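You operate a simulated robot arm through the tools that you are given. There is no shell and no other tool. Be economical: measure what you need, move in short steps, check, and stop when the job is done.

You are at the controls of a simulated two-armed robot. One attempt, no reset.

JOB
Pick up the cordless handset from the shelf of the square grey table with one hand, pass it to the other hand and put it on the middle shelf of the low rack.

The check looks at the end state, three seconds after you hand in, the way a careful person would. Anything else that was tipped, shoved, dropped, spilled or broken makes it a failure.

ROBOT AND FRAMES
Two 7-joint arms with two-finger parallel grippers on one trunk, on a base that drives. Base frame: it is fixed to the floor where the robot stands at the start and does not move with it; the origin is under the middle of the robot, x ahead of it, y to its left, z up; the surface under the hand at the start is at about z = 0.8. Units: m, degrees, N and s.
The left shoulder is at the start at [0.059, 0.127, 1.221], the right one opposite. With the tool pointing down near the work surface each hand reaches from about 0.1 to 0.62 m from the robot's upright axis, wherever it stands, measured 20 degrees to its own side. Places, roughly: middle shelf of the low rack [3.5, -1.3, 0.6]. Payload 1.57 kg a hand.
The TCP of each hand is the grasp point between the finger pads, 0.03 m short of the fingertips. In the tool frame z runs along the fingers and y along their closing line. Largest opening 0.08 m; finger width 0.017, thickness 0.012; the body of the gripper, 0.04 by 0.082 m, starts 0.08 m behind the TCP.
Orientation is told as [roll, pitch, yaw] about the base's x, y, z axes, in that order, counted from this pose: with the fingers straight down and closing along the base's y, the tool's x points along the base's -x, its y along +y and its z along -z.

CONTROLS
- The arms move only by the tool send_rows. It takes "left_commands", "right_commands" or both (then of equal length, played together; a hand with none holds still); each is a list that holds one entry, the list of rows, each a list of 7 numbers: the gripper command, from -1 (shut) to 1 (fully open), values between in proportion, then the shift along the tool's x, y, z in units of 250 mm (1.0 is 250 mm), then the turn, a rotation vector about the tool's x, y, z in units of 180 degrees (1.0 is 180 degrees). In form: [[[fingers, tx, ty, tz, ax, ay, az], ...]]. A call has 1 to 12 rows; each row is the pose to reach, as a shift and turn from the pose commanded when the call began, along the tool's axes at that moment. A call with a number of a shift or a turn outside -1 to 1 is refused whole. Rows are played at 5 a second. More than 0.05 m and 8.6 degrees between two rows, or a gripper value outside its range, and nothing of the call is played. A pose out of reach is approached as far as the arm can. The call stops where the force on the tool passes 40 N (or 10 N more than at its start, if that is more) or the arm is blocked; 0.2 s more then pass. Each finger travels about 0.153 m/s and halts on what it meets, pressing with about 27 N; the grip force reading is that of the motor and also rises with nothing between the fingers. The clock runs only during rows and for 0.2 s after the last one: add rows that repeat a pose to give the fingers time. The reply holds the time, the measured pose of the TCP, the force on the tool along the base axes, the opening and the grip force, in the units named above and with some noise, with the torque about the TCP (base axes, N m) and any sound that the robot's microphone picked up.
- Cameras (640 x 400 px; columns grow to the right, rows downward): "scene" is now at [0.1121, -0.0043, 1.4266]; the picture's right is [0.06, -1.00, -0.01], its down [-0.77, -0.04, -0.64] and it looks along [0.64, 0.04, -0.77] (base axes); focal length 269 px, centre (320, 200). "left" rides on the left gripper at [0.072, 0.007, -0.122] in its tool frame; the picture's right is [-0.09, 1.00, 0.00], its down [-0.84, -0.08, -0.54] and it looks along [-0.54, -0.05, 0.84] (tool axes); focal length 238 px, centre (320, 200). "right" rides on the right gripper at [0.072, -0.007, -0.122] in its tool frame; the picture's right is [0.09, 1.00, 0.00], its down [-0.84, 0.08, -0.54] and it looks along [-0.54, 0.05, 0.84] (tool axes); focal length 238 px, centre (320, 200).
- get_image(camera): a new picture of that camera. It takes no simulated time.
- move_column(by): slides the trunk up (or, below 0, down) by that many m; the arms and the scene camera ride with it, the base frame stays. It gives what a move gives, with no picture.
- steer(legs): drives the robot by 1 to 6 legs, each [ahead, left, turn to the left] in m, m and degrees, along the robot's own axes; the way and the turn of a leg run together, so that a leg with both is an arc; at most 1.5 m and 180 degrees a leg. The arms and the cameras ride along, it lands a little off, and it stops where it bumps. It gives what a move gives.
- pan_tilt(pan, tilt): turns the head with the scene camera to pan (to the left, within 86 degrees either way) and tilt (down, from -29 to 69), counted from straight ahead of the robot. It gives what a move gives.
- pixel_to_xyz(camera, pixels): for up to 12 pixels [column, row] of the newest picture of that camera ("zoom" is the newest enlarged one), the place [x, y, z] in the base frame of the surface seen there, good to about 0.002 m. It takes no simulated time.
- enlarge(camera, box): a new picture of the part [left, top, right, bottom] of that camera's present view, enlarged. It takes no simulated time.
- job_done(): hands the job in; it is judged then, once.

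Keep the steps short. Do not move on a guess: measure, check each grasp and each placing, and mend mistakes. In all there are 80 turns and 58 pictures (those below and enlarged ones count). Leave the grippers open and the arms clear of the work at the hand-in unless told otherwise, and finish with a single line.

The tools are called after "Emit:" as name(argument=value, ...) on one line, values as JSON. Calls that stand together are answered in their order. send_rows: Moves the arms, as the interface text tells. Its arguments: {"type":"object","properties":{"left_commands":{"type":"array"},"right_commands":{"type":"array"}},"required":[]} The other tools are called the same way: move_column (by) slides the trunk up or down; steer (legs) drives the base; pan_tilt (pan, tilt) turns the head that bears the scene camera; get_image (camera) takes a picture; pixel_to_xyz (camera, pixels) gives the place of the surface under pixels of a picture; enlarge (camera, box) takes an enlarged picture of a part of a camera's view; job_done () hands the job in.

At the start:

```text
time: 0.0
left_ee_pos: [0.3323, 0.1806, 1.0045]
left_tool_rot: [0.4, -0.6, 0.0]
left_ft_force: [-0.1, -0.7, 0.0]
left_ft_torque: [-0.02, 0.01, 0.06]
left_opening: 0.08
left_finger_force: 0.1
right_ee_pos: [0.4233, -0.1251, 1.154]
right_tool_rot: [0.3, -0.6, -0.2]
right_ft_force: [0.2, 0.4, 0.4]
right_ft_torque: [0.02, 0.02, -0.01]
right_opening: 0.0803
right_finger_force: 0.1
trunk travel left (down, up): [-0.793, 0.147]
robot x, y, heading: [-0.0015, -0.0019, 0.2]
head pan, tilt: [3.4, 51.0]
```

scene: 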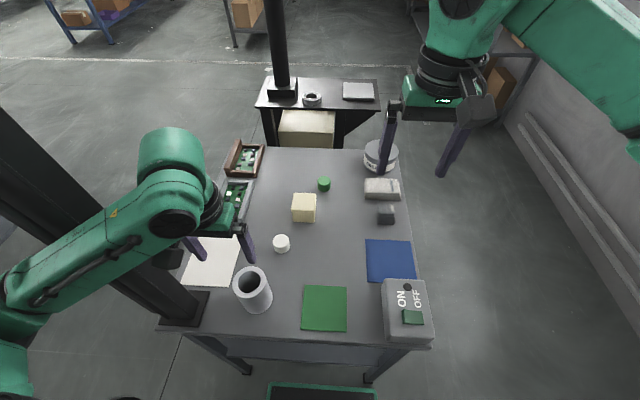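
right: 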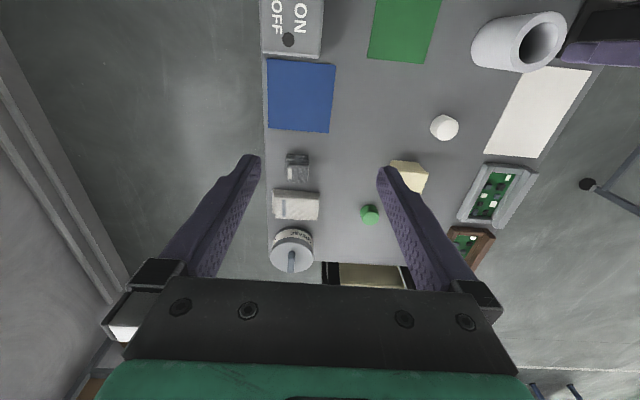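
left: 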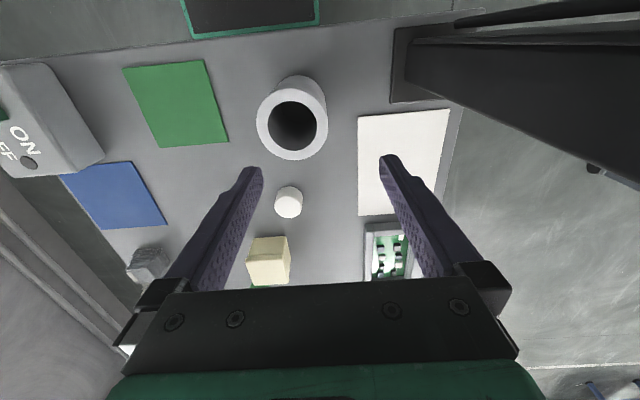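

I see a workbench ahead, with another table behind it. The handset isn't visible yet, so I'll tilt the head up and look ahead.

Emit:
pan_tilt(pan=0, tilt=15)

Emit:
get_image(camera="scene")

Emit:
pan_tilt(pan=70, tilt=20)

Emit:
get_image(camera="scene")

Emit:
pan_tilt(pan=-70, tilt=20)

Emit:
get_image(camera="scene")

```text
time: 1.0
left_ee_pos: [0.3317, 0.1817, 1.0043]
left_tool_rot: [0.3, -0.7, -0.1]
left_ft_force: [0.7, 0.1, 0.0]
left_ft_torque: [-0.01, -0.01, 0.01]
left_opening: 0.0798
left_finger_force: 0.0
right_ee_pos: [0.4235, -0.1236, 1.1536]
right_tool_rot: [0.3, -0.6, 0.0]
right_ft_force: [-0.9, -0.5, -0.7]
right_ft_torque: [-0.02, 0.01, 0.01]
right_opening: 0.08
right_finger_force: 0.0
trunk travel left (down, up): [-0.793, 0.147]
robot x, y, heading: [-0.0003, -0.0027, -0.2]
head pan, tilt: [0.0, 15.0]
```

```text
54 pictures are left
```

scene: 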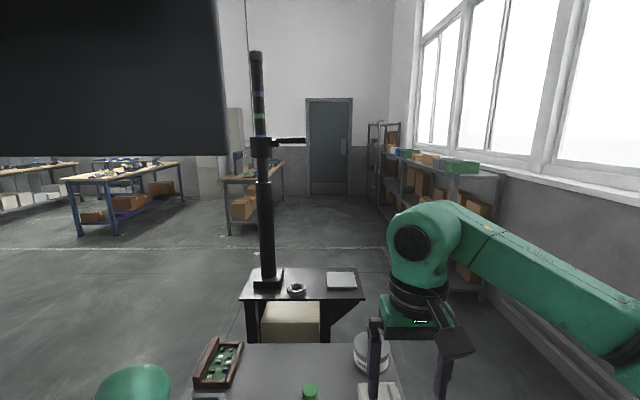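

```text
time: 2.4
left_ee_pos: [0.3335, 0.1803, 1.0039]
left_tool_rot: [0.2, -0.7, 0.0]
left_ft_force: [-0.6, -1.5, 0.3]
left_ft_torque: [0.02, 0.0, 0.02]
left_opening: 0.0801
left_finger_force: 0.0
right_ee_pos: [0.4236, -0.1248, 1.1545]
right_tool_rot: [0.4, -0.6, 0.1]
right_ft_force: [-0.1, -0.4, 0.2]
right_ft_torque: [0.0, 0.02, 0.01]
right_opening: 0.0799
right_finger_force: 0.1
trunk travel left (down, up): [-0.793, 0.147]
robot x, y, heading: [-0.0008, 0.0013, 0.1]
head pan, tilt: [70.0, 20.0]
```

```text
53 pictures are left
```

scene: 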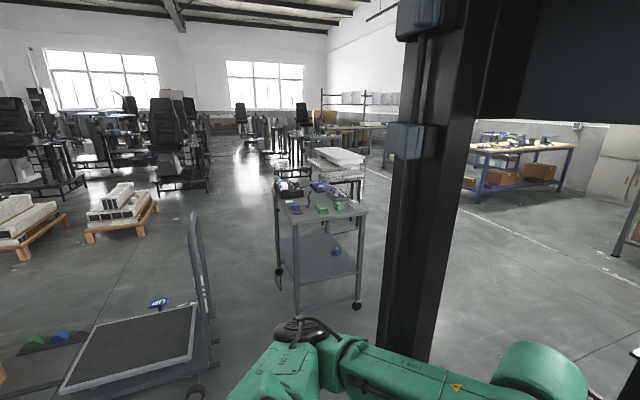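

```text
time: 4.7
left_ee_pos: [0.3336, 0.1821, 1.0041]
left_tool_rot: [0.3, -0.6, 0.1]
left_ft_force: [-1.0, -0.7, -0.3]
left_ft_torque: [0.02, 0.02, -0.02]
left_opening: 0.0798
left_finger_force: 0.1
right_ee_pos: [0.4224, -0.1239, 1.1539]
right_tool_rot: [0.3, -0.6, 0.0]
right_ft_force: [0.8, 0.5, 0.3]
right_ft_torque: [0.0, 0.01, -0.01]
right_opening: 0.0801
right_finger_force: 0.1
trunk travel left (down, up): [-0.793, 0.147]
robot x, y, heading: [0.0018, 0.0007, -0.0]
head pan, tilt: [-70.0, 20.0]
```

```text
52 pictures are left
```

scene: 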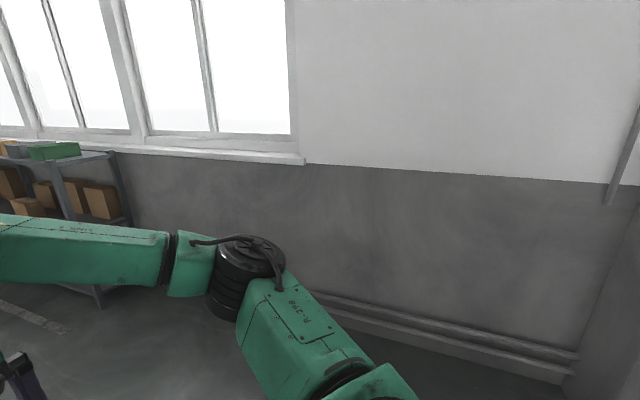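

The low rack is likely the shelf along the right wall, around x = 3.5. On the left there's a grey square table with something blue on its lower shelf. I'll zoom in on both.

Emit:
pan_tilt(pan=70, tilt=20)

Emit:
enlarge(camera="scene", box=[250, 140, 400, 320])

Emit:
pixel_to_xyz(camera="scene", pixels=[[337, 252], [282, 203], [366, 213], [297, 237], [353, 187], [300, 310], [357, 305], [320, 262], [148, 210], [200, 380]])

Emit:
pan_tilt(pan=-15, tilt=20)

Emit:
enlarge(camera="scene", box=[200, 60, 440, 320])

```text
time: 6.9
left_ee_pos: [0.3333, 0.1821, 1.0047]
left_tool_rot: [0.2, -0.6, 0.0]
left_ft_force: [-0.2, -0.4, 0.3]
left_ft_torque: [0.01, 0.0, 0.02]
left_opening: 0.0802
left_finger_force: 0.0
right_ee_pos: [0.4217, -0.1247, 1.1536]
right_tool_rot: [0.3, -0.6, 0.0]
right_ft_force: [0.4, -0.2, -0.2]
right_ft_torque: [0.04, -0.02, -0.01]
right_opening: 0.0798
right_finger_force: 0.0
trunk travel left (down, up): [-0.793, 0.147]
robot x, y, heading: [0.0024, -0.0004, 0.3]
head pan, tilt: [70.0, 20.0]
```

```text
2.22 times, centred on (325, 230) of scene
```

zoom: 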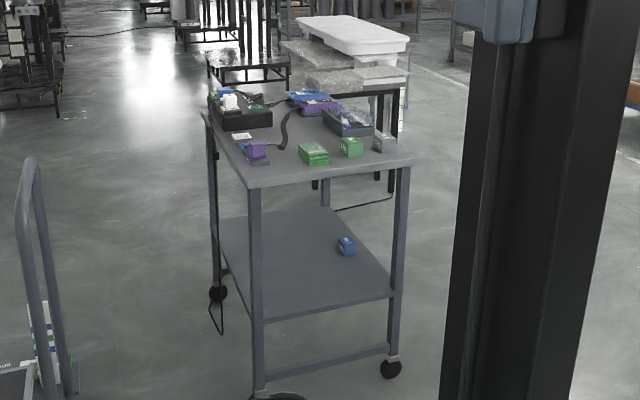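

```text
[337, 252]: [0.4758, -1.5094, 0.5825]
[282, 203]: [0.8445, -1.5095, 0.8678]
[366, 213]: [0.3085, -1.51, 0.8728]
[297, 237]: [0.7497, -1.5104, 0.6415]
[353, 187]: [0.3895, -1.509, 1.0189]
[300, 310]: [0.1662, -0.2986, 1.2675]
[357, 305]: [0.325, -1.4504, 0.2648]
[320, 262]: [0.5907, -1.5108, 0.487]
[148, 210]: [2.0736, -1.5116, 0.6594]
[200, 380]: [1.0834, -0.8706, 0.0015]
```

```text
time: 8.5
left_ee_pos: [0.3333, 0.1824, 1.0041]
left_tool_rot: [0.4, -0.6, 0.0]
left_ft_force: [0.1, 0.4, 0.2]
left_ft_torque: [-0.01, 0.0, 0.04]
left_opening: 0.0799
left_finger_force: 0.0
right_ee_pos: [0.4225, -0.1244, 1.1526]
right_tool_rot: [0.2, -0.5, 0.0]
right_ft_force: [0.6, -0.5, -0.4]
right_ft_torque: [0.01, 0.0, -0.02]
right_opening: 0.0801
right_finger_force: 0.0
trunk travel left (down, up): [-0.793, 0.147]
robot x, y, heading: [0.0002, -0.0021, 0.0]
head pan, tilt: [-15.0, 20.0]
```

```text
1.54 times, centred on (320, 190) of scene
```

zoom: 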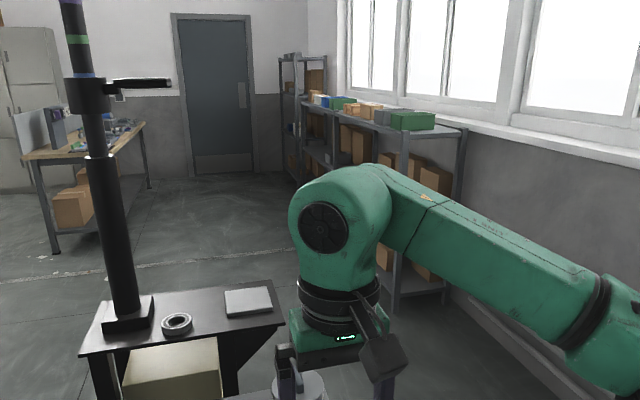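

The blue item on the grey trolley's shelf is a box, not a handset. I'll back off from the bench so I can see more and turn safely.

Emit:
steer(legs=[[-0.4, 0, 0]])

Emit:
pan_tilt(pan=0, tilt=35)

Emit:
get_image(camera="scene")

Emit:
pan_tilt(pan=86, tilt=25)

Emit:
get_image(camera="scene")

```text
time: 11.0
left_ee_pos: [-0.0571, 0.1865, 1.0006]
left_tool_rot: [0.0, 0.0, 0.1]
left_ft_force: [-1.0, -0.5, 0.3]
left_ft_torque: [0.02, -0.01, -0.01]
left_opening: 0.0801
left_finger_force: 0.1
right_ee_pos: [0.0335, -0.1187, 1.1494]
right_tool_rot: [0.0, 0.1, 0.0]
right_ft_force: [-0.7, -0.3, 0.9]
right_ft_torque: [0.02, 0.02, 0.03]
right_opening: 0.0796
right_finger_force: 0.1
trunk travel left (down, up): [-0.793, 0.147]
robot x, y, heading: [-0.3997, -0.0016, 0.3]
head pan, tilt: [-15.0, 20.0]
```

```text
time: 11.8
left_ee_pos: [-0.0588, 0.1858, 1.0003]
left_tool_rot: [0.1, -0.1, 0.1]
left_ft_force: [-0.3, 0.8, 0.9]
left_ft_torque: [0.01, 0.0, 0.0]
left_opening: 0.0802
left_finger_force: 0.1
right_ee_pos: [0.0331, -0.1188, 1.1496]
right_tool_rot: [0.0, 0.0, -0.1]
right_ft_force: [0.5, 0.6, 0.8]
right_ft_torque: [0.02, 0.03, -0.02]
right_opening: 0.0799
right_finger_force: 0.0
trunk travel left (down, up): [-0.793, 0.147]
robot x, y, heading: [-0.396, -0.0011, 0.2]
head pan, tilt: [0.0, 35.0]
```

```text
49 pictures are left
```

scene: 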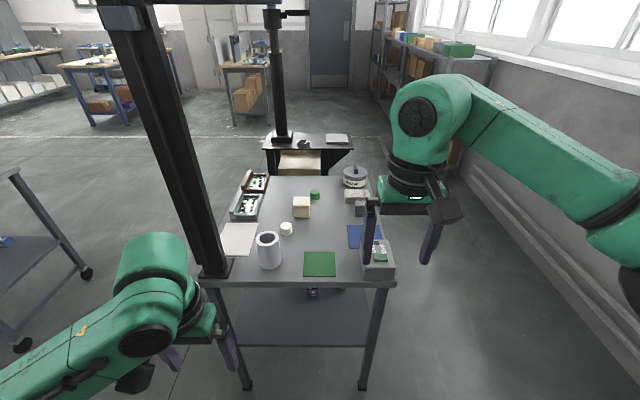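

```text
time: 13.3
left_ee_pos: [-0.058, 0.1858, 1.0003]
left_tool_rot: [0.0, -0.1, 0.1]
left_ft_force: [0.3, -0.1, 0.8]
left_ft_torque: [0.0, 0.0, 0.0]
left_opening: 0.0799
left_finger_force: 0.1
right_ee_pos: [0.033, -0.118, 1.149]
right_tool_rot: [-0.1, 0.0, 0.0]
right_ft_force: [0.4, 0.7, 0.5]
right_ft_torque: [-0.01, 0.01, 0.01]
right_opening: 0.0796
right_finger_force: 0.1
trunk travel left (down, up): [-0.793, 0.147]
robot x, y, heading: [-0.3991, -0.0011, -0.0]
head pan, tilt: [85.9, 25.0]
```

```text
48 pictures are left
```

scene: 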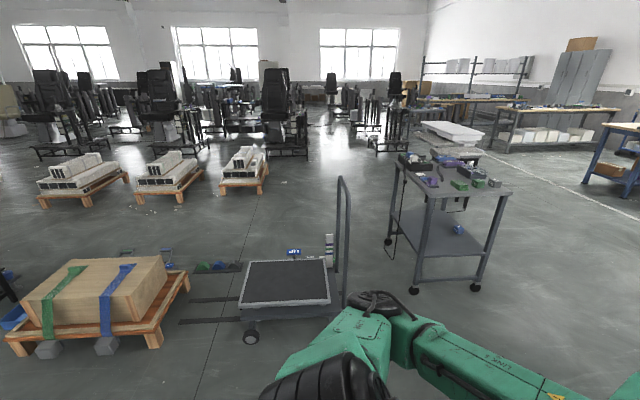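

The bench has a lower shelf with something on it near (312,292). I'll lower the trunk to see beneath the top, then zoom in.

Emit:
pan_tilt(pan=0, tilt=30)

Emit:
move_column(by=-0.4)

Emit:
get_image(camera="scene")

```text
time: 14.9
left_ee_pos: [-0.0568, 0.185, 1.0]
left_tool_rot: [0.0, 0.0, 0.2]
left_ft_force: [0.1, -0.1, 0.2]
left_ft_torque: [0.02, 0.01, -0.04]
left_opening: 0.08
left_finger_force: 0.0
right_ee_pos: [0.0329, -0.1184, 1.1494]
right_tool_rot: [0.0, 0.0, 0.0]
right_ft_force: [0.3, -0.8, -0.5]
right_ft_torque: [0.0, 0.0, -0.01]
right_opening: 0.0798
right_finger_force: 0.0
trunk travel left (down, up): [-0.793, 0.147]
robot x, y, heading: [-0.4018, -0.0013, 0.0]
head pan, tilt: [0.0, 30.0]
```

```text
time: 18.8
left_ee_pos: [-0.0585, 0.1862, 0.5998]
left_tool_rot: [0.0, 0.1, 0.2]
left_ft_force: [-0.7, 0.2, -0.6]
left_ft_torque: [0.02, 0.02, -0.01]
left_opening: 0.08
left_finger_force: 0.1
right_ee_pos: [0.032, -0.1186, 0.7483]
right_tool_rot: [-0.1, 0.0, 0.1]
right_ft_force: [0.4, 0.0, 0.4]
right_ft_torque: [-0.01, -0.04, 0.0]
right_opening: 0.0798
right_finger_force: 0.0
trunk travel left (down, up): [-0.393, 0.547]
robot x, y, heading: [-0.4004, 0.0015, 0.3]
head pan, tilt: [0.0, 30.0]
```

```text
47 pictures are left
```

scene: 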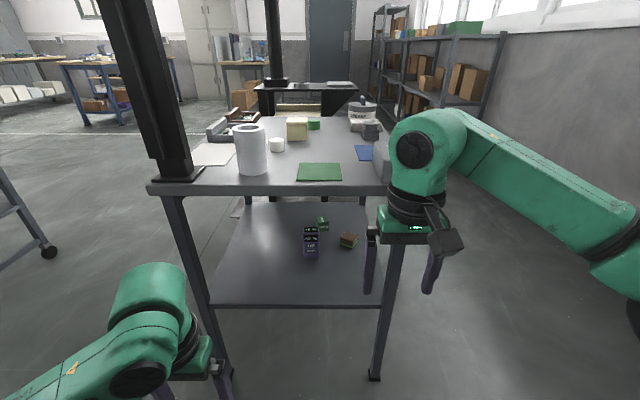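

Emit:
enlarge(camera="scene", box=[270, 195, 390, 275])

Emit:
pixel_to_xyz(camera="scene", pixels=[[311, 228], [311, 250], [323, 222], [347, 240], [220, 303], [375, 303], [250, 205], [365, 205], [155, 190], [385, 190], [232, 122], [370, 120]])

```text
5.00 times, centred on (330, 235) of scene
```

zoom: 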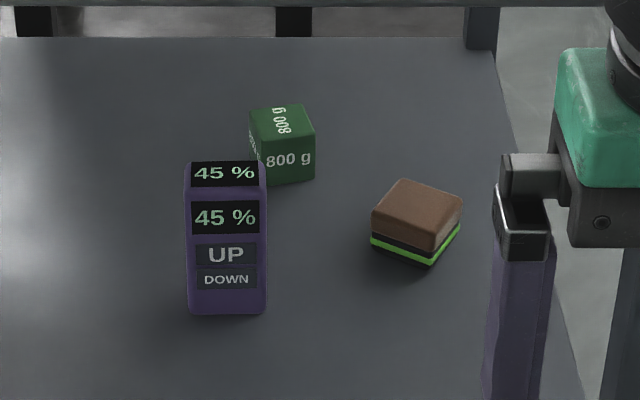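

```text
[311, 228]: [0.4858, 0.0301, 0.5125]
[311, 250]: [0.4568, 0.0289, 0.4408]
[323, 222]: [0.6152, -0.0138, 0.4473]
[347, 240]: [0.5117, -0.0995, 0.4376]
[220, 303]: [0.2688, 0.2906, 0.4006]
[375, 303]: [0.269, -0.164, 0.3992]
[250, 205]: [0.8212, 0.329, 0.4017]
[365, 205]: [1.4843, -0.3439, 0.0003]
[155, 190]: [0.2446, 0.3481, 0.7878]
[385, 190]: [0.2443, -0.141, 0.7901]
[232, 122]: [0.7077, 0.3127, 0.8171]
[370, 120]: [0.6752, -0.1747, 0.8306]
```

A purple item marked "45 % UP DOWN" stands on the bench shelf, and it could be a handset. Before I commit, I'll check the trolley's blue item and turn to look behind me.

Emit:
pan_tilt(pan=65, tilt=20)

Emit:
get_image(camera="scene")

```text
time: 20.1
left_ee_pos: [-0.0582, 0.1871, 0.601]
left_tool_rot: [-0.1, 0.0, 0.1]
left_ft_force: [0.3, 0.0, -0.1]
left_ft_torque: [0.0, -0.02, -0.01]
left_opening: 0.0802
left_finger_force: 0.1
right_ee_pos: [0.0333, -0.1179, 0.7502]
right_tool_rot: [0.0, 0.0, 0.1]
right_ft_force: [0.2, 0.7, 0.3]
right_ft_torque: [0.02, 0.0, 0.0]
right_opening: 0.0801
right_finger_force: 0.0
trunk travel left (down, up): [-0.393, 0.547]
robot x, y, heading: [-0.4017, 0.0026, 0.2]
head pan, tilt: [65.0, 20.0]
```

```text
45 pictures are left
```

scene: 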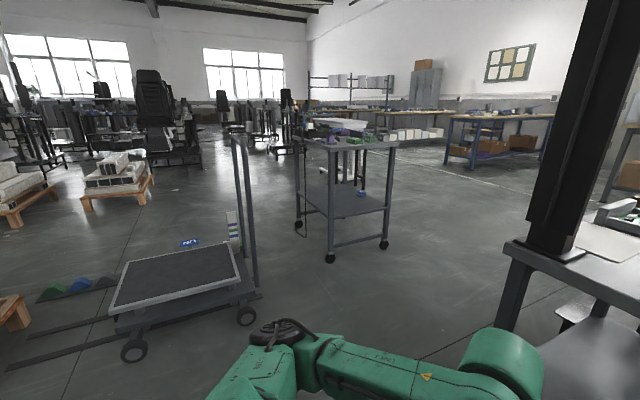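

Emit:
enlarge(camera="scene", box=[290, 120, 410, 220])

Emit:
pixel_to_xyz(camera="scene", pixels=[[361, 194], [330, 150], [393, 148], [240, 320], [387, 245]])

```text
4.00 times, centred on (350, 170) of scene
```

zoom: 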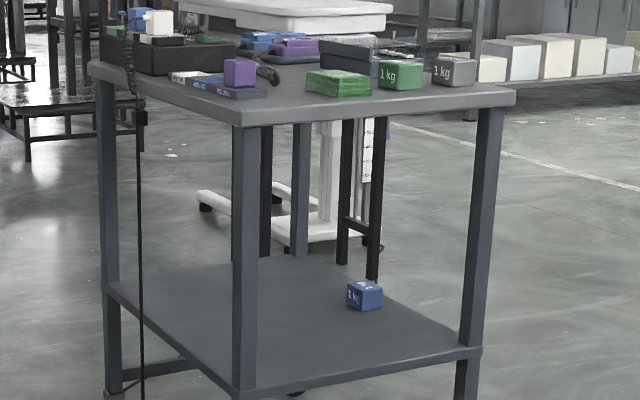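

```text
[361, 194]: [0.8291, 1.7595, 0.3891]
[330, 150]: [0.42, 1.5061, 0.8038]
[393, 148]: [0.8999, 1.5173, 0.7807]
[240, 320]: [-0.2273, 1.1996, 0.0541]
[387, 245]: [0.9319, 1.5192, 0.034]
```

It's only a 1 kg weight. I'll turn 60° left and pan to look behind me, in case there's another grey table.

Emit:
steer(legs=[[0, 0, 60]])

Emit:
pan_tilt(pan=86, tilt=15)

Emit:
get_image(camera="scene")

Emit:
pan_tilt(pan=-45, tilt=25)

Emit:
get_image(camera="scene")

```text
time: 23.2
left_ee_pos: [-0.3921, 0.3895, 0.5987]
left_tool_rot: [0.1, -0.1, 60.3]
left_ft_force: [-0.1, -0.1, 0.0]
left_ft_torque: [-0.03, 0.02, 0.0]
left_opening: 0.0802
left_finger_force: 0.1
right_ee_pos: [-0.0825, 0.3175, 0.7498]
right_tool_rot: [0.0, -0.1, 60.2]
right_ft_force: [0.1, 0.3, 0.1]
right_ft_torque: [0.02, -0.02, 0.0]
right_opening: 0.0799
right_finger_force: 0.1
trunk travel left (down, up): [-0.393, 0.547]
robot x, y, heading: [-0.3979, 0.0039, 60.2]
head pan, tilt: [65.0, 20.0]
```

```text
time: 24.0
left_ee_pos: [-0.3934, 0.3887, 0.6003]
left_tool_rot: [0.0, 0.0, 60.2]
left_ft_force: [0.2, -0.5, -0.8]
left_ft_torque: [-0.01, 0.0, 0.04]
left_opening: 0.08
left_finger_force: 0.1
right_ee_pos: [-0.0823, 0.3172, 0.7501]
right_tool_rot: [0.0, 0.1, 60.3]
right_ft_force: [0.7, 0.0, -0.1]
right_ft_torque: [-0.04, 0.01, -0.01]
right_opening: 0.0796
right_finger_force: 0.1
trunk travel left (down, up): [-0.393, 0.547]
robot x, y, heading: [-0.4012, 0.0, 60.3]
head pan, tilt: [85.9, 15.0]
```

```text
43 pictures are left
```

scene: 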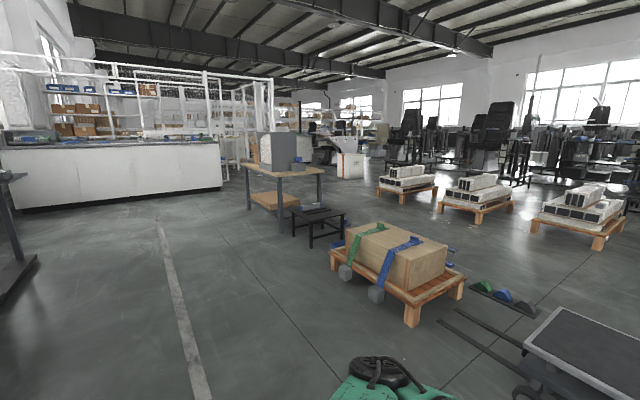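

```text
time: 26.2
left_ee_pos: [-0.393, 0.3897, 0.5998]
left_tool_rot: [0.0, 0.0, 60.4]
left_ft_force: [-0.2, 0.0, 0.6]
left_ft_torque: [0.0, -0.01, -0.04]
left_opening: 0.0801
left_finger_force: 0.0
right_ee_pos: [-0.0829, 0.3176, 0.7497]
right_tool_rot: [0.1, 0.0, 60.1]
right_ft_force: [0.0, 0.5, 0.2]
right_ft_torque: [0.01, -0.02, 0.03]
right_opening: 0.0797
right_finger_force: 0.1
trunk travel left (down, up): [-0.393, 0.547]
robot x, y, heading: [-0.4001, 0.0001, 60.1]
head pan, tilt: [-45.0, 25.0]
```

```text
42 pictures are left
```

scene: 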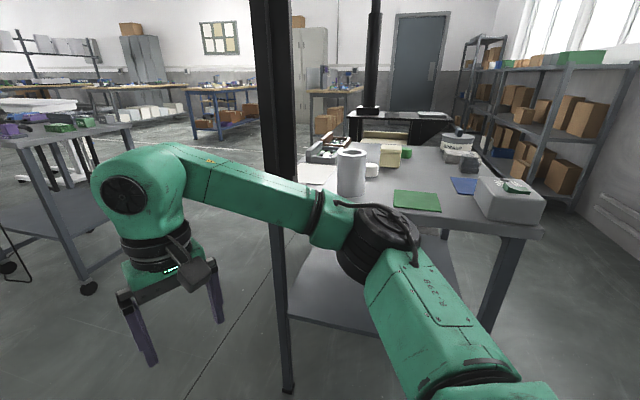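

The square grey table is the bench, and the handset is the purple "UP/DOWN" item on its shelf. I'll turn back and measure it closely.

Emit:
steer(legs=[[0, 0, -60]])

Emit:
pan_tilt(pan=0, tilt=25)

Emit:
move_column(by=-0.15)

Emit:
enlarge(camera="scene", box=[240, 150, 400, 250])

```text
time: 29.2
left_ee_pos: [-0.0582, 0.1866, 0.6]
left_tool_rot: [0.1, -0.1, 0.0]
left_ft_force: [-0.1, 0.8, 0.5]
left_ft_torque: [-0.01, 0.01, -0.02]
left_opening: 0.0801
left_finger_force: 0.1
right_ee_pos: [0.0318, -0.1193, 0.749]
right_tool_rot: [0.0, 0.1, 0.0]
right_ft_force: [-1.1, -0.7, -0.9]
right_ft_torque: [0.0, 0.01, 0.01]
right_opening: 0.0799
right_finger_force: 0.1
trunk travel left (down, up): [-0.393, 0.547]
robot x, y, heading: [-0.4045, 0.0012, -0.2]
head pan, tilt: [-45.0, 25.0]
```

```text
time: 30.3
left_ee_pos: [-0.0583, 0.1863, 0.6006]
left_tool_rot: [0.0, 0.0, 0.0]
left_ft_force: [-0.6, -0.5, 0.5]
left_ft_torque: [0.01, 0.01, 0.0]
left_opening: 0.0799
left_finger_force: 0.1
right_ee_pos: [0.0335, -0.1188, 0.7494]
right_tool_rot: [0.0, 0.0, 0.0]
right_ft_force: [-0.5, -0.5, -0.4]
right_ft_torque: [0.02, 0.0, 0.03]
right_opening: 0.0801
right_finger_force: 0.0
trunk travel left (down, up): [-0.393, 0.547]
robot x, y, heading: [-0.3996, 0.0006, -0.1]
head pan, tilt: [0.0, 25.0]
```

```text
time: 32.1
left_ee_pos: [-0.0586, 0.1865, 0.4498]
left_tool_rot: [-0.1, 0.0, 0.0]
left_ft_force: [0.4, 0.7, -0.6]
left_ft_torque: [-0.01, -0.02, 0.0]
left_opening: 0.0799
left_finger_force: 0.0
right_ee_pos: [0.0316, -0.1185, 0.599]
right_tool_rot: [-0.1, 0.0, 0.0]
right_ft_force: [0.5, -0.5, 1.0]
right_ft_torque: [0.0, 0.0, -0.01]
right_opening: 0.0799
right_finger_force: 0.1
trunk travel left (down, up): [-0.243, 0.697]
robot x, y, heading: [-0.4005, -0.0018, -0.0]
head pan, tilt: [0.0, 25.0]
```

```text
4.00 times, centred on (320, 200) of scene
```

zoom: 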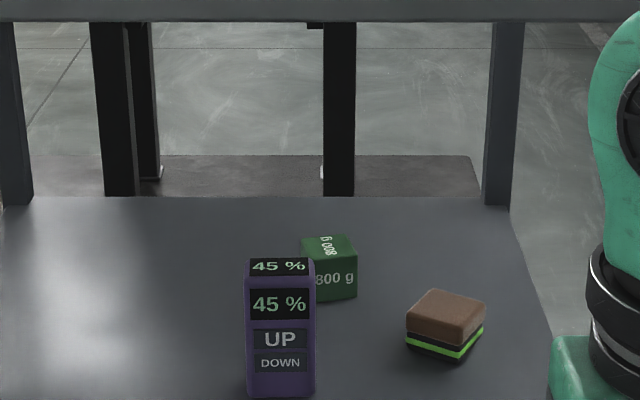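

Emit:
pixel_to_xyz(camera="zoom", pixels=[[250, 280], [312, 280], [280, 290], [280, 385], [255, 390], [311, 390], [280, 260], [280, 273], [325, 270], [410, 330], [445, 305], [320, 12]])

Emit:
pixel_to_xyz(camera="zoom", pixels=[[320, 20], [252, 262], [308, 262], [10, 100], [500, 100], [530, 380], [10, 5], [560, 5]])

```text
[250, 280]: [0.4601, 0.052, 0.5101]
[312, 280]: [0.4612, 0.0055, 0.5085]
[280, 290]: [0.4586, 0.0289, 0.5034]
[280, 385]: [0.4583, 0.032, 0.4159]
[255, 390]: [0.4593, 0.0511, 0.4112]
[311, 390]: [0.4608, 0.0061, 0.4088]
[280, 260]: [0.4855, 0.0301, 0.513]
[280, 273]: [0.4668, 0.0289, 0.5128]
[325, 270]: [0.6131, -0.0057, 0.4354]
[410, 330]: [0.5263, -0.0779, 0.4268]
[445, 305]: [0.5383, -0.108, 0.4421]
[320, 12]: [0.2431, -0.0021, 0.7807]
```

```text
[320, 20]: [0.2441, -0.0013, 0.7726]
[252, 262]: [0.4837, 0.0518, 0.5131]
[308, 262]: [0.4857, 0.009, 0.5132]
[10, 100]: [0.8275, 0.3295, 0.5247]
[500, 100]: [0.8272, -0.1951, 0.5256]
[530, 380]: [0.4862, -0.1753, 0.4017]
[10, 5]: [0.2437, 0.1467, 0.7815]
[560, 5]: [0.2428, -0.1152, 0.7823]
```

The handset is a box at x 0.459–0.488, y 0.005–0.053, z 0.40–0.513. I'll pick it with the right hand tilted about 25° below horizontal, gripping low, so the left hand can take the upper half. First I'll tilt the right hand while it's still clear of the table.

Emit:
send_rows(right_commands=[[[1, -0.04, 0, 0, 0, -0.0451, 0], [1, -0.08, 0, 0, 0, -0.0903, 0], [1, -0.12, 0, 0, 0, -0.1354, 0], [1, -0.16, 0, 0, 0, -0.1806, 0], [1, -0.2, 0, 0, 0, -0.2257, 0], [1, -0.24, 0, 0, 0, -0.2708, 0], [1, -0.28, 0, 0, 0, -0.316, 0], [1, -0.32, 0, 0, 0, -0.3611, 0], [1, -0.32, 0, 0, 0, -0.3611, 0]]])

Emit:
get_image(camera="scene")

Emit:
get_image(camera="right")

```text
time: 34.1
left_ee_pos: [-0.0589, 0.1864, 0.4501]
left_tool_rot: [0.0, 0.0, 0.0]
left_ft_force: [-0.6, -0.5, -0.9]
left_ft_torque: [-0.03, 0.04, 0.02]
left_opening: 0.0799
left_finger_force: 0.0
right_ee_pos: [0.1138, -0.1192, 0.5988]
right_tool_rot: [0.2, -65.1, -0.1]
right_ft_force: [-0.3, -0.1, 0.1]
right_ft_torque: [0.0, -0.01, 0.01]
right_opening: 0.0801
right_finger_force: 0.1
trunk travel left (down, up): [-0.243, 0.697]
robot x, y, heading: [-0.3996, 0.0002, 0.1]
head pan, tilt: [0.0, 25.0]
```

```text
40 pictures are left
```

scene: 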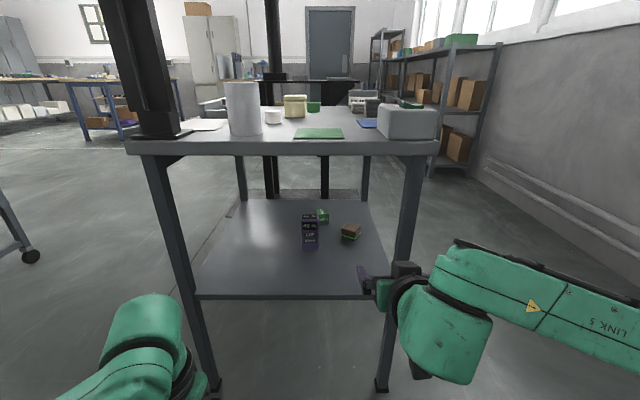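

```text
39 pictures are left
```

right: 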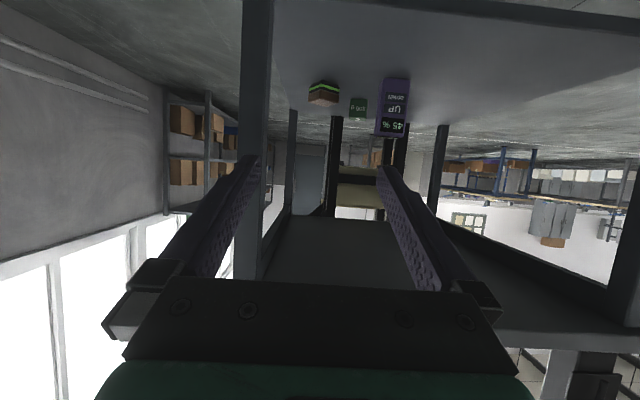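

The tilt worked. A green wrist link hangs below the hand around (440,375), so I'll measure its clearance to the shelf edge.

Emit:
pixel_to_xyz(camera="scene", pixels=[[440, 378], [420, 340], [400, 310], [470, 370], [385, 300], [365, 290], [465, 250], [480, 330], [420, 372], [455, 240], [300, 296], [600, 280]])

```text
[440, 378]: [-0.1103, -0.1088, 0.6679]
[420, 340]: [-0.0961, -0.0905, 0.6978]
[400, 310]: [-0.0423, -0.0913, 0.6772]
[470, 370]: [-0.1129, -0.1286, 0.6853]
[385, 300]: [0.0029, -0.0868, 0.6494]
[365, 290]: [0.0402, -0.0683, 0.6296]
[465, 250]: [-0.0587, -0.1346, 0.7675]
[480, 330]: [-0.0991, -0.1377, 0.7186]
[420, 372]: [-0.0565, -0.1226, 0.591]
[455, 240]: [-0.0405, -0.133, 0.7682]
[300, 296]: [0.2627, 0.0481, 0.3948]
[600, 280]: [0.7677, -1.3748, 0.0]
```

The wrist clears the shelf, but the forearm could come near the right front leg. I'll shift the base left so the right hand lines up with the handset. Then I'll stretch the right arm forward and pull the left hand back.

Emit:
steer(legs=[[0, 0.148, 0]])

Emit:
send_rows(right_commands=[[[1, -0.05, 0, 0.12, 0, 0, 0], [1, -0.11, 0, 0.24, 0, 0, 0], [1, -0.169, 0, 0.362, 0, 0, 0], [1, -0.169, 0, 0.362, 0, 0, 0]]], left_commands=[[[1, 0.18, 0, 0, 0, 0, 0], [1, 0.36, 0, 0, 0, 0, 0], [1, 0.52, 0, 0, 0, 0, 0], [1, 0.52, 0, 0, 0, 0, 0]]])

Emit:
get_image(camera="scene")

```text
time: 35.5
left_ee_pos: [-0.0571, 0.3342, 0.4499]
left_tool_rot: [0.0, 0.1, 0.0]
left_ft_force: [-0.2, 0.3, 0.3]
left_ft_torque: [0.02, -0.01, -0.01]
left_opening: 0.0803
left_finger_force: 0.1
right_ee_pos: [0.1113, 0.0289, 0.6004]
right_tool_rot: [0.1, -65.0, -0.1]
right_ft_force: [0.3, 0.2, 0.2]
right_ft_torque: [0.03, -0.01, 0.0]
right_opening: 0.0799
right_finger_force: 0.0
trunk travel left (down, up): [-0.243, 0.697]
robot x, y, heading: [-0.4017, 0.1449, -0.2]
head pan, tilt: [0.0, 25.0]
```

```text
time: 36.5
left_ee_pos: [-0.0607, 0.3291, 0.4368]
left_tool_rot: [0.1, 0.0, 0.1]
left_ft_force: [0.0, 0.2, -0.7]
left_ft_torque: [-0.02, 0.02, 0.01]
left_opening: 0.08
left_finger_force: 0.0
left hand out of reach, approached as far as the arm can: row 1, 2, 3, 4
right_ee_pos: [0.2119, 0.0287, 0.599]
right_tool_rot: [-0.1, -65.0, 0.0]
right_ft_force: [0.1, 0.8, -1.1]
right_ft_torque: [0.01, 0.03, 0.0]
right_opening: 0.0799
right_finger_force: 0.1
trunk travel left (down, up): [-0.243, 0.697]
robot x, y, heading: [-0.4024, 0.1493, 0.0]
head pan, tilt: [0.0, 25.0]
```

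```text
38 pictures are left
```

scene: 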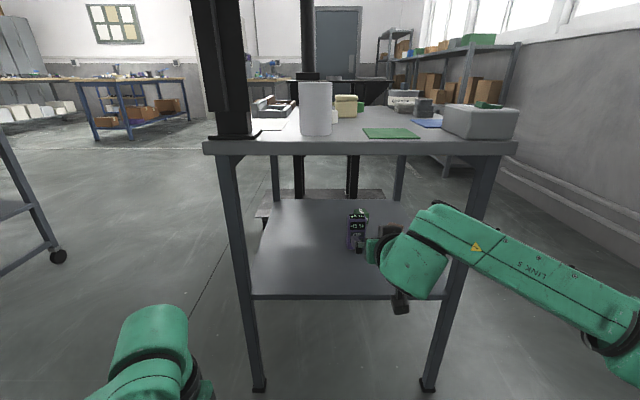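

The left hand can't retract any further, so I'll move it outward instead. I'll measure the right forearm against the leg before driving in.

Emit:
pixel_to_xyz(camera="scene", pixels=[[440, 208], [480, 225], [540, 250], [600, 285], [630, 300], [500, 270], [400, 305], [375, 250], [390, 270], [480, 200], [465, 250], [235, 200]])

Emit:
send_rows(left_commands=[[[1, 0, 0.18, 0, 0, 0, 0], [1, 0, 0.36, 0, 0, 0, 0], [1, 0, 0.54, 0, 0, 0, 0], [1, 0, 0.6, 0, 0, 0, 0], [1, 0, 0.6, 0, 0, 0, 0]]])

```text
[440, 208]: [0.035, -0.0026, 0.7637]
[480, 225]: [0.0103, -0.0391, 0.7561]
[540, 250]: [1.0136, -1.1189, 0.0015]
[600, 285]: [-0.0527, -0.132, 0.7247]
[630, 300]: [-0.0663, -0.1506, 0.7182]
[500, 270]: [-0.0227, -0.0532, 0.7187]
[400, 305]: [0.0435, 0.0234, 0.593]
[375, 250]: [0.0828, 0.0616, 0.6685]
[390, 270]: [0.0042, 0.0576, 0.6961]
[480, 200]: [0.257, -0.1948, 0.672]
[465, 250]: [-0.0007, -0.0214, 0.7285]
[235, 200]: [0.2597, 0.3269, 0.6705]
```

```text
time: 37.6
left_ee_pos: [-0.0574, 0.4775, 0.4367]
left_tool_rot: [0.0, 0.0, 0.0]
left_ft_force: [0.2, -0.5, -0.3]
left_ft_torque: [-0.02, 0.03, 0.03]
left_opening: 0.0801
left_finger_force: 0.1
right_ee_pos: [0.2117, 0.029, 0.5996]
right_tool_rot: [-0.1, -65.0, -0.1]
right_ft_force: [0.0, 0.1, -0.2]
right_ft_torque: [0.04, 0.01, 0.0]
right_opening: 0.0799
right_finger_force: 0.1
trunk travel left (down, up): [-0.243, 0.697]
robot x, y, heading: [-0.3995, 0.147, 0.3]
head pan, tilt: [0.0, 25.0]
```

The forearm would clear the leg by only about 2 cm. I'll stretch the right arm 0.06 m more to straighten it, then lower the trunk to the grasp height.

Emit:
send_rows(right_commands=[[[1, -0.05, 0, 0.108, 0, 0, 0], [1, -0.101, 0, 0.217, 0, 0, 0], [1, -0.101, 0, 0.217, 0, 0, 0]]])

Emit:
move_column(by=-0.155)

Emit:
get_image(camera="scene")

```text
time: 38.5
left_ee_pos: [-0.0577, 0.4769, 0.4362]
left_tool_rot: [0.0, 0.0, -0.1]
left_ft_force: [0.4, 0.4, -0.6]
left_ft_torque: [0.03, -0.03, 0.01]
left_opening: 0.08
left_finger_force: 0.1
right_ee_pos: [0.2708, 0.0274, 0.5994]
right_tool_rot: [0.0, -65.0, -0.1]
right_ft_force: [0.3, 0.6, -0.9]
right_ft_torque: [-0.03, -0.01, 0.01]
right_opening: 0.08
right_finger_force: 0.1
trunk travel left (down, up): [-0.243, 0.697]
robot x, y, heading: [-0.4008, 0.1477, 0.0]
head pan, tilt: [0.0, 25.0]
```

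```text
time: 40.2
left_ee_pos: [-0.0584, 0.4757, 0.2817]
left_tool_rot: [0.0, 0.0, 0.0]
left_ft_force: [-0.1, 0.0, -0.3]
left_ft_torque: [0.02, -0.04, -0.01]
left_opening: 0.08
left_finger_force: 0.0
right_ee_pos: [0.2728, 0.027, 0.4436]
right_tool_rot: [0.1, -65.0, -0.1]
right_ft_force: [0.0, 0.8, -0.3]
right_ft_torque: [-0.01, -0.01, 0.01]
right_opening: 0.0801
right_finger_force: 0.1
trunk travel left (down, up): [-0.088, 0.852]
robot x, y, heading: [-0.4008, 0.1478, -0.1]
head pan, tilt: [0.0, 25.0]
```

```text
37 pictures are left
```

scene: 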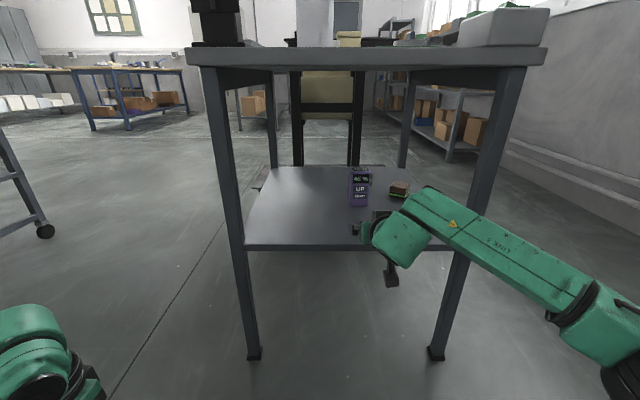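

Emit:
pixel_to_xyz(camera="scene", pixels=[[391, 284], [388, 265], [440, 195], [520, 245], [570, 280], [600, 300], [540, 260], [497, 100], [480, 225]])

Emit:
steer(legs=[[0.12, 0, 0]])

Emit:
get_image(camera="scene")

Emit:
get_image(camera="right")

```text
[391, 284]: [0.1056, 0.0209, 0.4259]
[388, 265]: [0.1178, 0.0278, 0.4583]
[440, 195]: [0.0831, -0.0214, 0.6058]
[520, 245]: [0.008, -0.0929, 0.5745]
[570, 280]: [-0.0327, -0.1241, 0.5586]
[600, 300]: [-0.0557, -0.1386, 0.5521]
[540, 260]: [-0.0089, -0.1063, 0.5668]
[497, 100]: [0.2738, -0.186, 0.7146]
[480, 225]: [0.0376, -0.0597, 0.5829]
```

```text
time: 41.5
left_ee_pos: [0.0629, 0.4766, 0.2813]
left_tool_rot: [-0.1, 0.0, -0.1]
left_ft_force: [-0.2, 1.3, -0.2]
left_ft_torque: [0.05, 0.02, -0.03]
left_opening: 0.0799
left_finger_force: 0.1
right_ee_pos: [0.3922, 0.0283, 0.4432]
right_tool_rot: [-0.1, -65.0, -0.2]
right_ft_force: [0.7, 0.1, -0.3]
right_ft_torque: [0.0, -0.03, -0.01]
right_opening: 0.08
right_finger_force: 0.0
trunk travel left (down, up): [-0.088, 0.852]
robot x, y, heading: [-0.2791, 0.15, -0.2]
head pan, tilt: [0.0, 25.0]
```

```text
36 pictures are left
```

scene: 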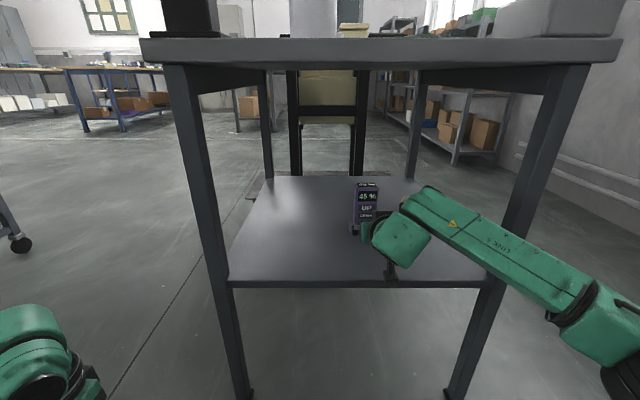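

```text
35 pictures are left
```

right: 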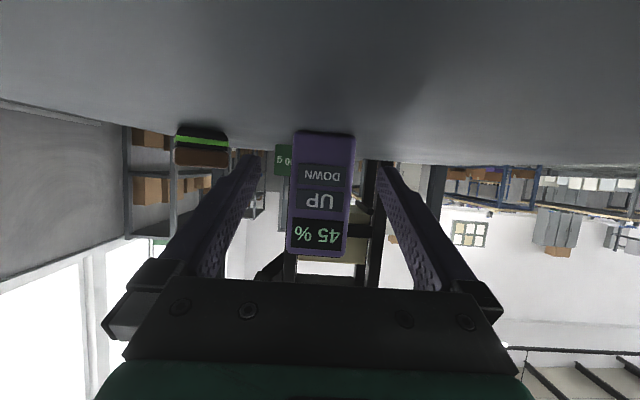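

The handset sits centred between the fingers, and the forearm has good clearance. I'll drive the last 0.08 m.

Emit:
steer(legs=[[0.08, 0, 0]])

Emit:
get_image(camera="right")

```text
time: 42.5
left_ee_pos: [0.1438, 0.4766, 0.2808]
left_tool_rot: [0.0, 0.1, -0.1]
left_ft_force: [-0.3, -0.1, 0.0]
left_ft_torque: [-0.02, 0.02, 0.02]
left_opening: 0.08
left_finger_force: 0.0
right_ee_pos: [0.4741, 0.0282, 0.445]
right_tool_rot: [0.0, -65.0, -0.1]
right_ft_force: [1.1, -0.9, 0.6]
right_ft_torque: [0.01, 0.01, 0.02]
right_opening: 0.0799
right_finger_force: 0.0
trunk travel left (down, up): [-0.088, 0.852]
robot x, y, heading: [-0.1957, 0.148, -0.1]
head pan, tilt: [0.0, 25.0]
```

```text
34 pictures are left
```

right: 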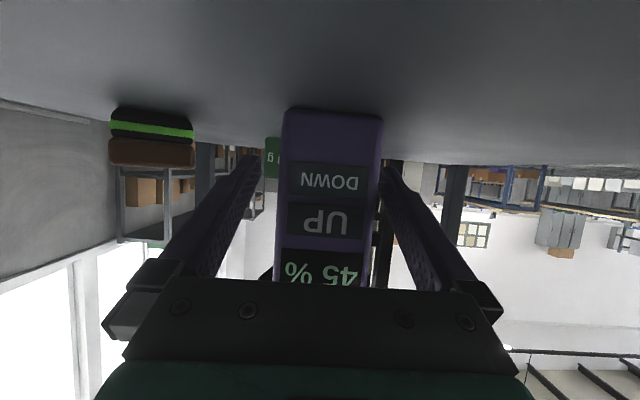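

It's centred. Closing the fingers now.

Emit:
send_rows(right_commands=[[[0.5, 0, 0, 0, 0, 0, 0], [0.1, 0, 0, 0, 0, 0, 0], [-1, 0, 0, 0, 0, 0, 0], [-1, 0, 0, 0, 0, 0, 0], [-1, 0, 0, 0, 0, 0, 0]]])

Emit:
move_column(by=0.03)

Emit:
get_image(camera="scene")

```text
time: 43.7
left_ee_pos: [0.1437, 0.4776, 0.2816]
left_tool_rot: [0.0, 0.0, -0.1]
left_ft_force: [-0.7, 0.2, -0.3]
left_ft_torque: [0.0, 0.0, 0.03]
left_opening: 0.0799
left_finger_force: 0.1
right_ee_pos: [0.4738, 0.0269, 0.4427]
right_tool_rot: [0.0, -65.0, -0.2]
right_ft_force: [0.4, 0.2, 0.6]
right_ft_torque: [0.01, -0.11, 0.0]
right_opening: 0.0561
right_finger_force: 26.9
trunk travel left (down, up): [-0.088, 0.852]
robot x, y, heading: [-0.1979, 0.1475, -0.1]
head pan, tilt: [0.0, 25.0]
```

```text
time: 44.5
left_ee_pos: [0.144, 0.4766, 0.3113]
left_tool_rot: [0.0, 0.0, 0.0]
left_ft_force: [0.1, 0.3, -0.9]
left_ft_torque: [0.01, -0.01, 0.03]
left_opening: 0.0801
left_finger_force: 0.1
right_ee_pos: [0.4743, 0.0276, 0.4741]
right_tool_rot: [0.1, -65.0, 0.0]
right_ft_force: [0.1, 0.3, -3.0]
right_ft_torque: [0.01, 0.01, -0.01]
right_opening: 0.0556
right_finger_force: 27.4
trunk travel left (down, up): [-0.118, 0.822]
robot x, y, heading: [-0.1993, 0.1497, -0.2]
head pan, tilt: [0.0, 25.0]
```

```text
33 pictures are left
```

scene: 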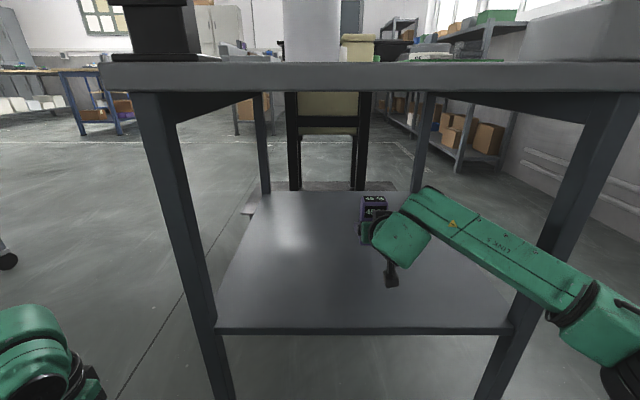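

The handset is held at a 0.056 opening and weighs about 3 N. I'll back straight out 0.45 m, then raise the trunk for the handover.

Emit:
steer(legs=[[-0.5, 0, 0]])

Emit:
move_column(by=0.35)

Emit:
get_image(camera="scene")

Emit:
get_image(camera="right")

```text
time: 47.4
left_ee_pos: [-0.3497, 0.4771, 0.3098]
left_tool_rot: [0.0, 0.1, 0.0]
left_ft_force: [-0.5, -0.5, -1.1]
left_ft_torque: [0.0, 0.03, -0.02]
left_opening: 0.0803
left_finger_force: 0.2
right_ee_pos: [-0.019, 0.0276, 0.4738]
right_tool_rot: [0.0, -65.1, -0.3]
right_ft_force: [-0.1, -0.4, -2.1]
right_ft_torque: [0.01, -0.01, -0.04]
right_opening: 0.0556
right_finger_force: 26.9
trunk travel left (down, up): [-0.118, 0.822]
robot x, y, heading: [-0.6902, 0.1465, -0.1]
head pan, tilt: [0.0, 25.0]
```

```text
time: 50.8
left_ee_pos: [-0.3488, 0.4765, 0.662]
left_tool_rot: [0.0, -0.1, -0.1]
left_ft_force: [0.0, -0.5, 0.3]
left_ft_torque: [-0.03, 0.0, 0.01]
left_opening: 0.08
left_finger_force: 0.1
right_ee_pos: [-0.0189, 0.027, 0.8234]
right_tool_rot: [0.0, -65.1, -0.2]
right_ft_force: [-0.2, 0.3, -1.5]
right_ft_torque: [-0.02, 0.01, -0.01]
right_opening: 0.0555
right_finger_force: 26.9
trunk travel left (down, up): [-0.468, 0.472]
robot x, y, heading: [-0.6939, 0.1505, -0.2]
head pan, tilt: [0.0, 25.0]
```

```text
32 pictures are left
```

scene: 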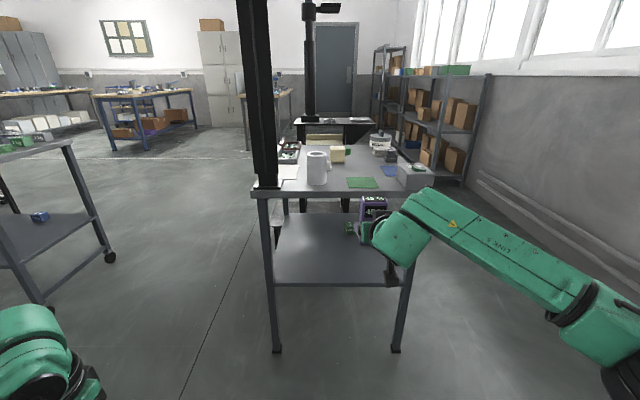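

```text
31 pictures are left
```

right: 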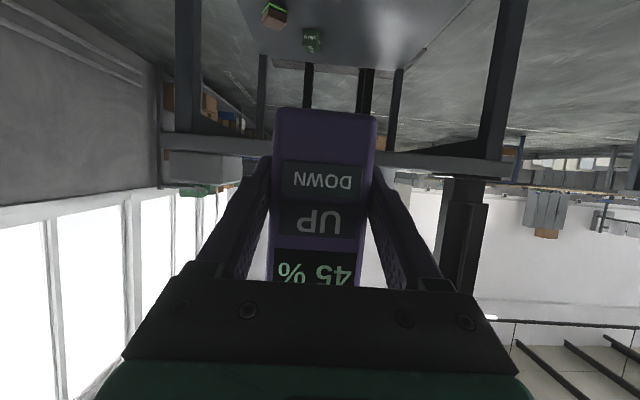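

The grip is secure. Next I'll bring the right hand in toward the body (about 0.45 m ahead of it) and yaw the left hand so it will approach from the left.

Emit:
send_rows(right_commands=[[[-1, 0.038, 0.04, -0.0815, 0, 0, 0], [-1, 0.076, 0.08, -0.163, 0, 0, 0], [-1, 0.114, 0.12, -0.2445, 0, 0, 0], [-1, 0.152, 0.16, -0.326, 0, 0, 0], [-1, 0.19, 0.2, -0.4075, 0, 0, 0], [-1, 0.228, 0.24, -0.489, 0, 0, 0], [-1, 0.266, 0.28, -0.5705, 0, 0, 0], [-1, 0.304, 0.32, -0.652, 0, 0, 0], [-1, 0.342, 0.36, -0.7335, 0, 0, 0], [-1, 0.38, 0.4, -0.815, 0, 0, 0], [-1, 0.38, 0.4, -0.815, 0, 0, 0], [-1, 0.38, 0.4, -0.815, 0, 0, 0]]], left_commands=[[[1, -0.02, 0, -0.05, 0, 0, 0.0455], [1, -0.04, 0, -0.1, 0, 0, 0.0909], [1, -0.06, 0, -0.15, 0, 0, 0.1364], [1, -0.08, 0, -0.2, 0, 0, 0.1818], [1, -0.1, 0, -0.25, 0, 0, 0.2273], [1, -0.12, 0, -0.3, 0, 0, 0.2727], [1, -0.14, 0, -0.35, 0, 0, 0.3182], [1, -0.16, 0, -0.4, 0, 0, 0.3636], [1, -0.18, 0, -0.45, 0, 0, 0.4091], [1, -0.2, 0, -0.5, 0, 0, 0.4545], [1, -0.22, 0, -0.56, 0, 0, 0.5], [1, -0.22, 0, -0.56, 0, 0, 0.5]]])

Emit:
pan_tilt(pan=0, tilt=40)

Emit:
get_image(camera="scene")

```text
time: 53.4
left_ee_pos: [-0.2945, 0.4778, 0.8007]
left_tool_rot: [0.0, -0.1, -90.2]
left_ft_force: [0.1, 0.6, 0.2]
left_ft_torque: [0.01, 0.02, 0.01]
left_opening: 0.0798
left_finger_force: 0.0
right_ee_pos: [-0.2442, 0.128, 0.8249]
right_tool_rot: [0.0, -65.1, -0.2]
right_ft_force: [-0.8, 0.4, -1.8]
right_ft_torque: [-0.03, 0.01, -0.02]
right_opening: 0.0559
right_finger_force: 26.6
trunk travel left (down, up): [-0.468, 0.472]
robot x, y, heading: [-0.6887, 0.151, -0.1]
head pan, tilt: [0.0, 25.0]
```

```text
time: 54.2
left_ee_pos: [-0.2943, 0.4768, 0.8023]
left_tool_rot: [0.1, 0.0, -90.0]
left_ft_force: [-0.9, -0.7, -0.3]
left_ft_torque: [0.0, -0.04, -0.01]
left_opening: 0.0798
left_finger_force: 0.1
right_ee_pos: [-0.2446, 0.1278, 0.8246]
right_tool_rot: [0.0, -65.0, -0.1]
right_ft_force: [-0.6, -0.7, -3.1]
right_ft_torque: [0.01, 0.0, 0.02]
right_opening: 0.0561
right_finger_force: 26.9
trunk travel left (down, up): [-0.468, 0.472]
robot x, y, heading: [-0.6915, 0.1461, -0.2]
head pan, tilt: [0.0, 40.0]
```

```text
30 pictures are left
```

scene: 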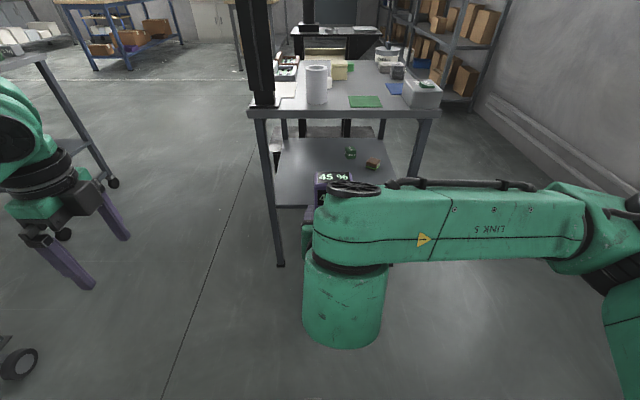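

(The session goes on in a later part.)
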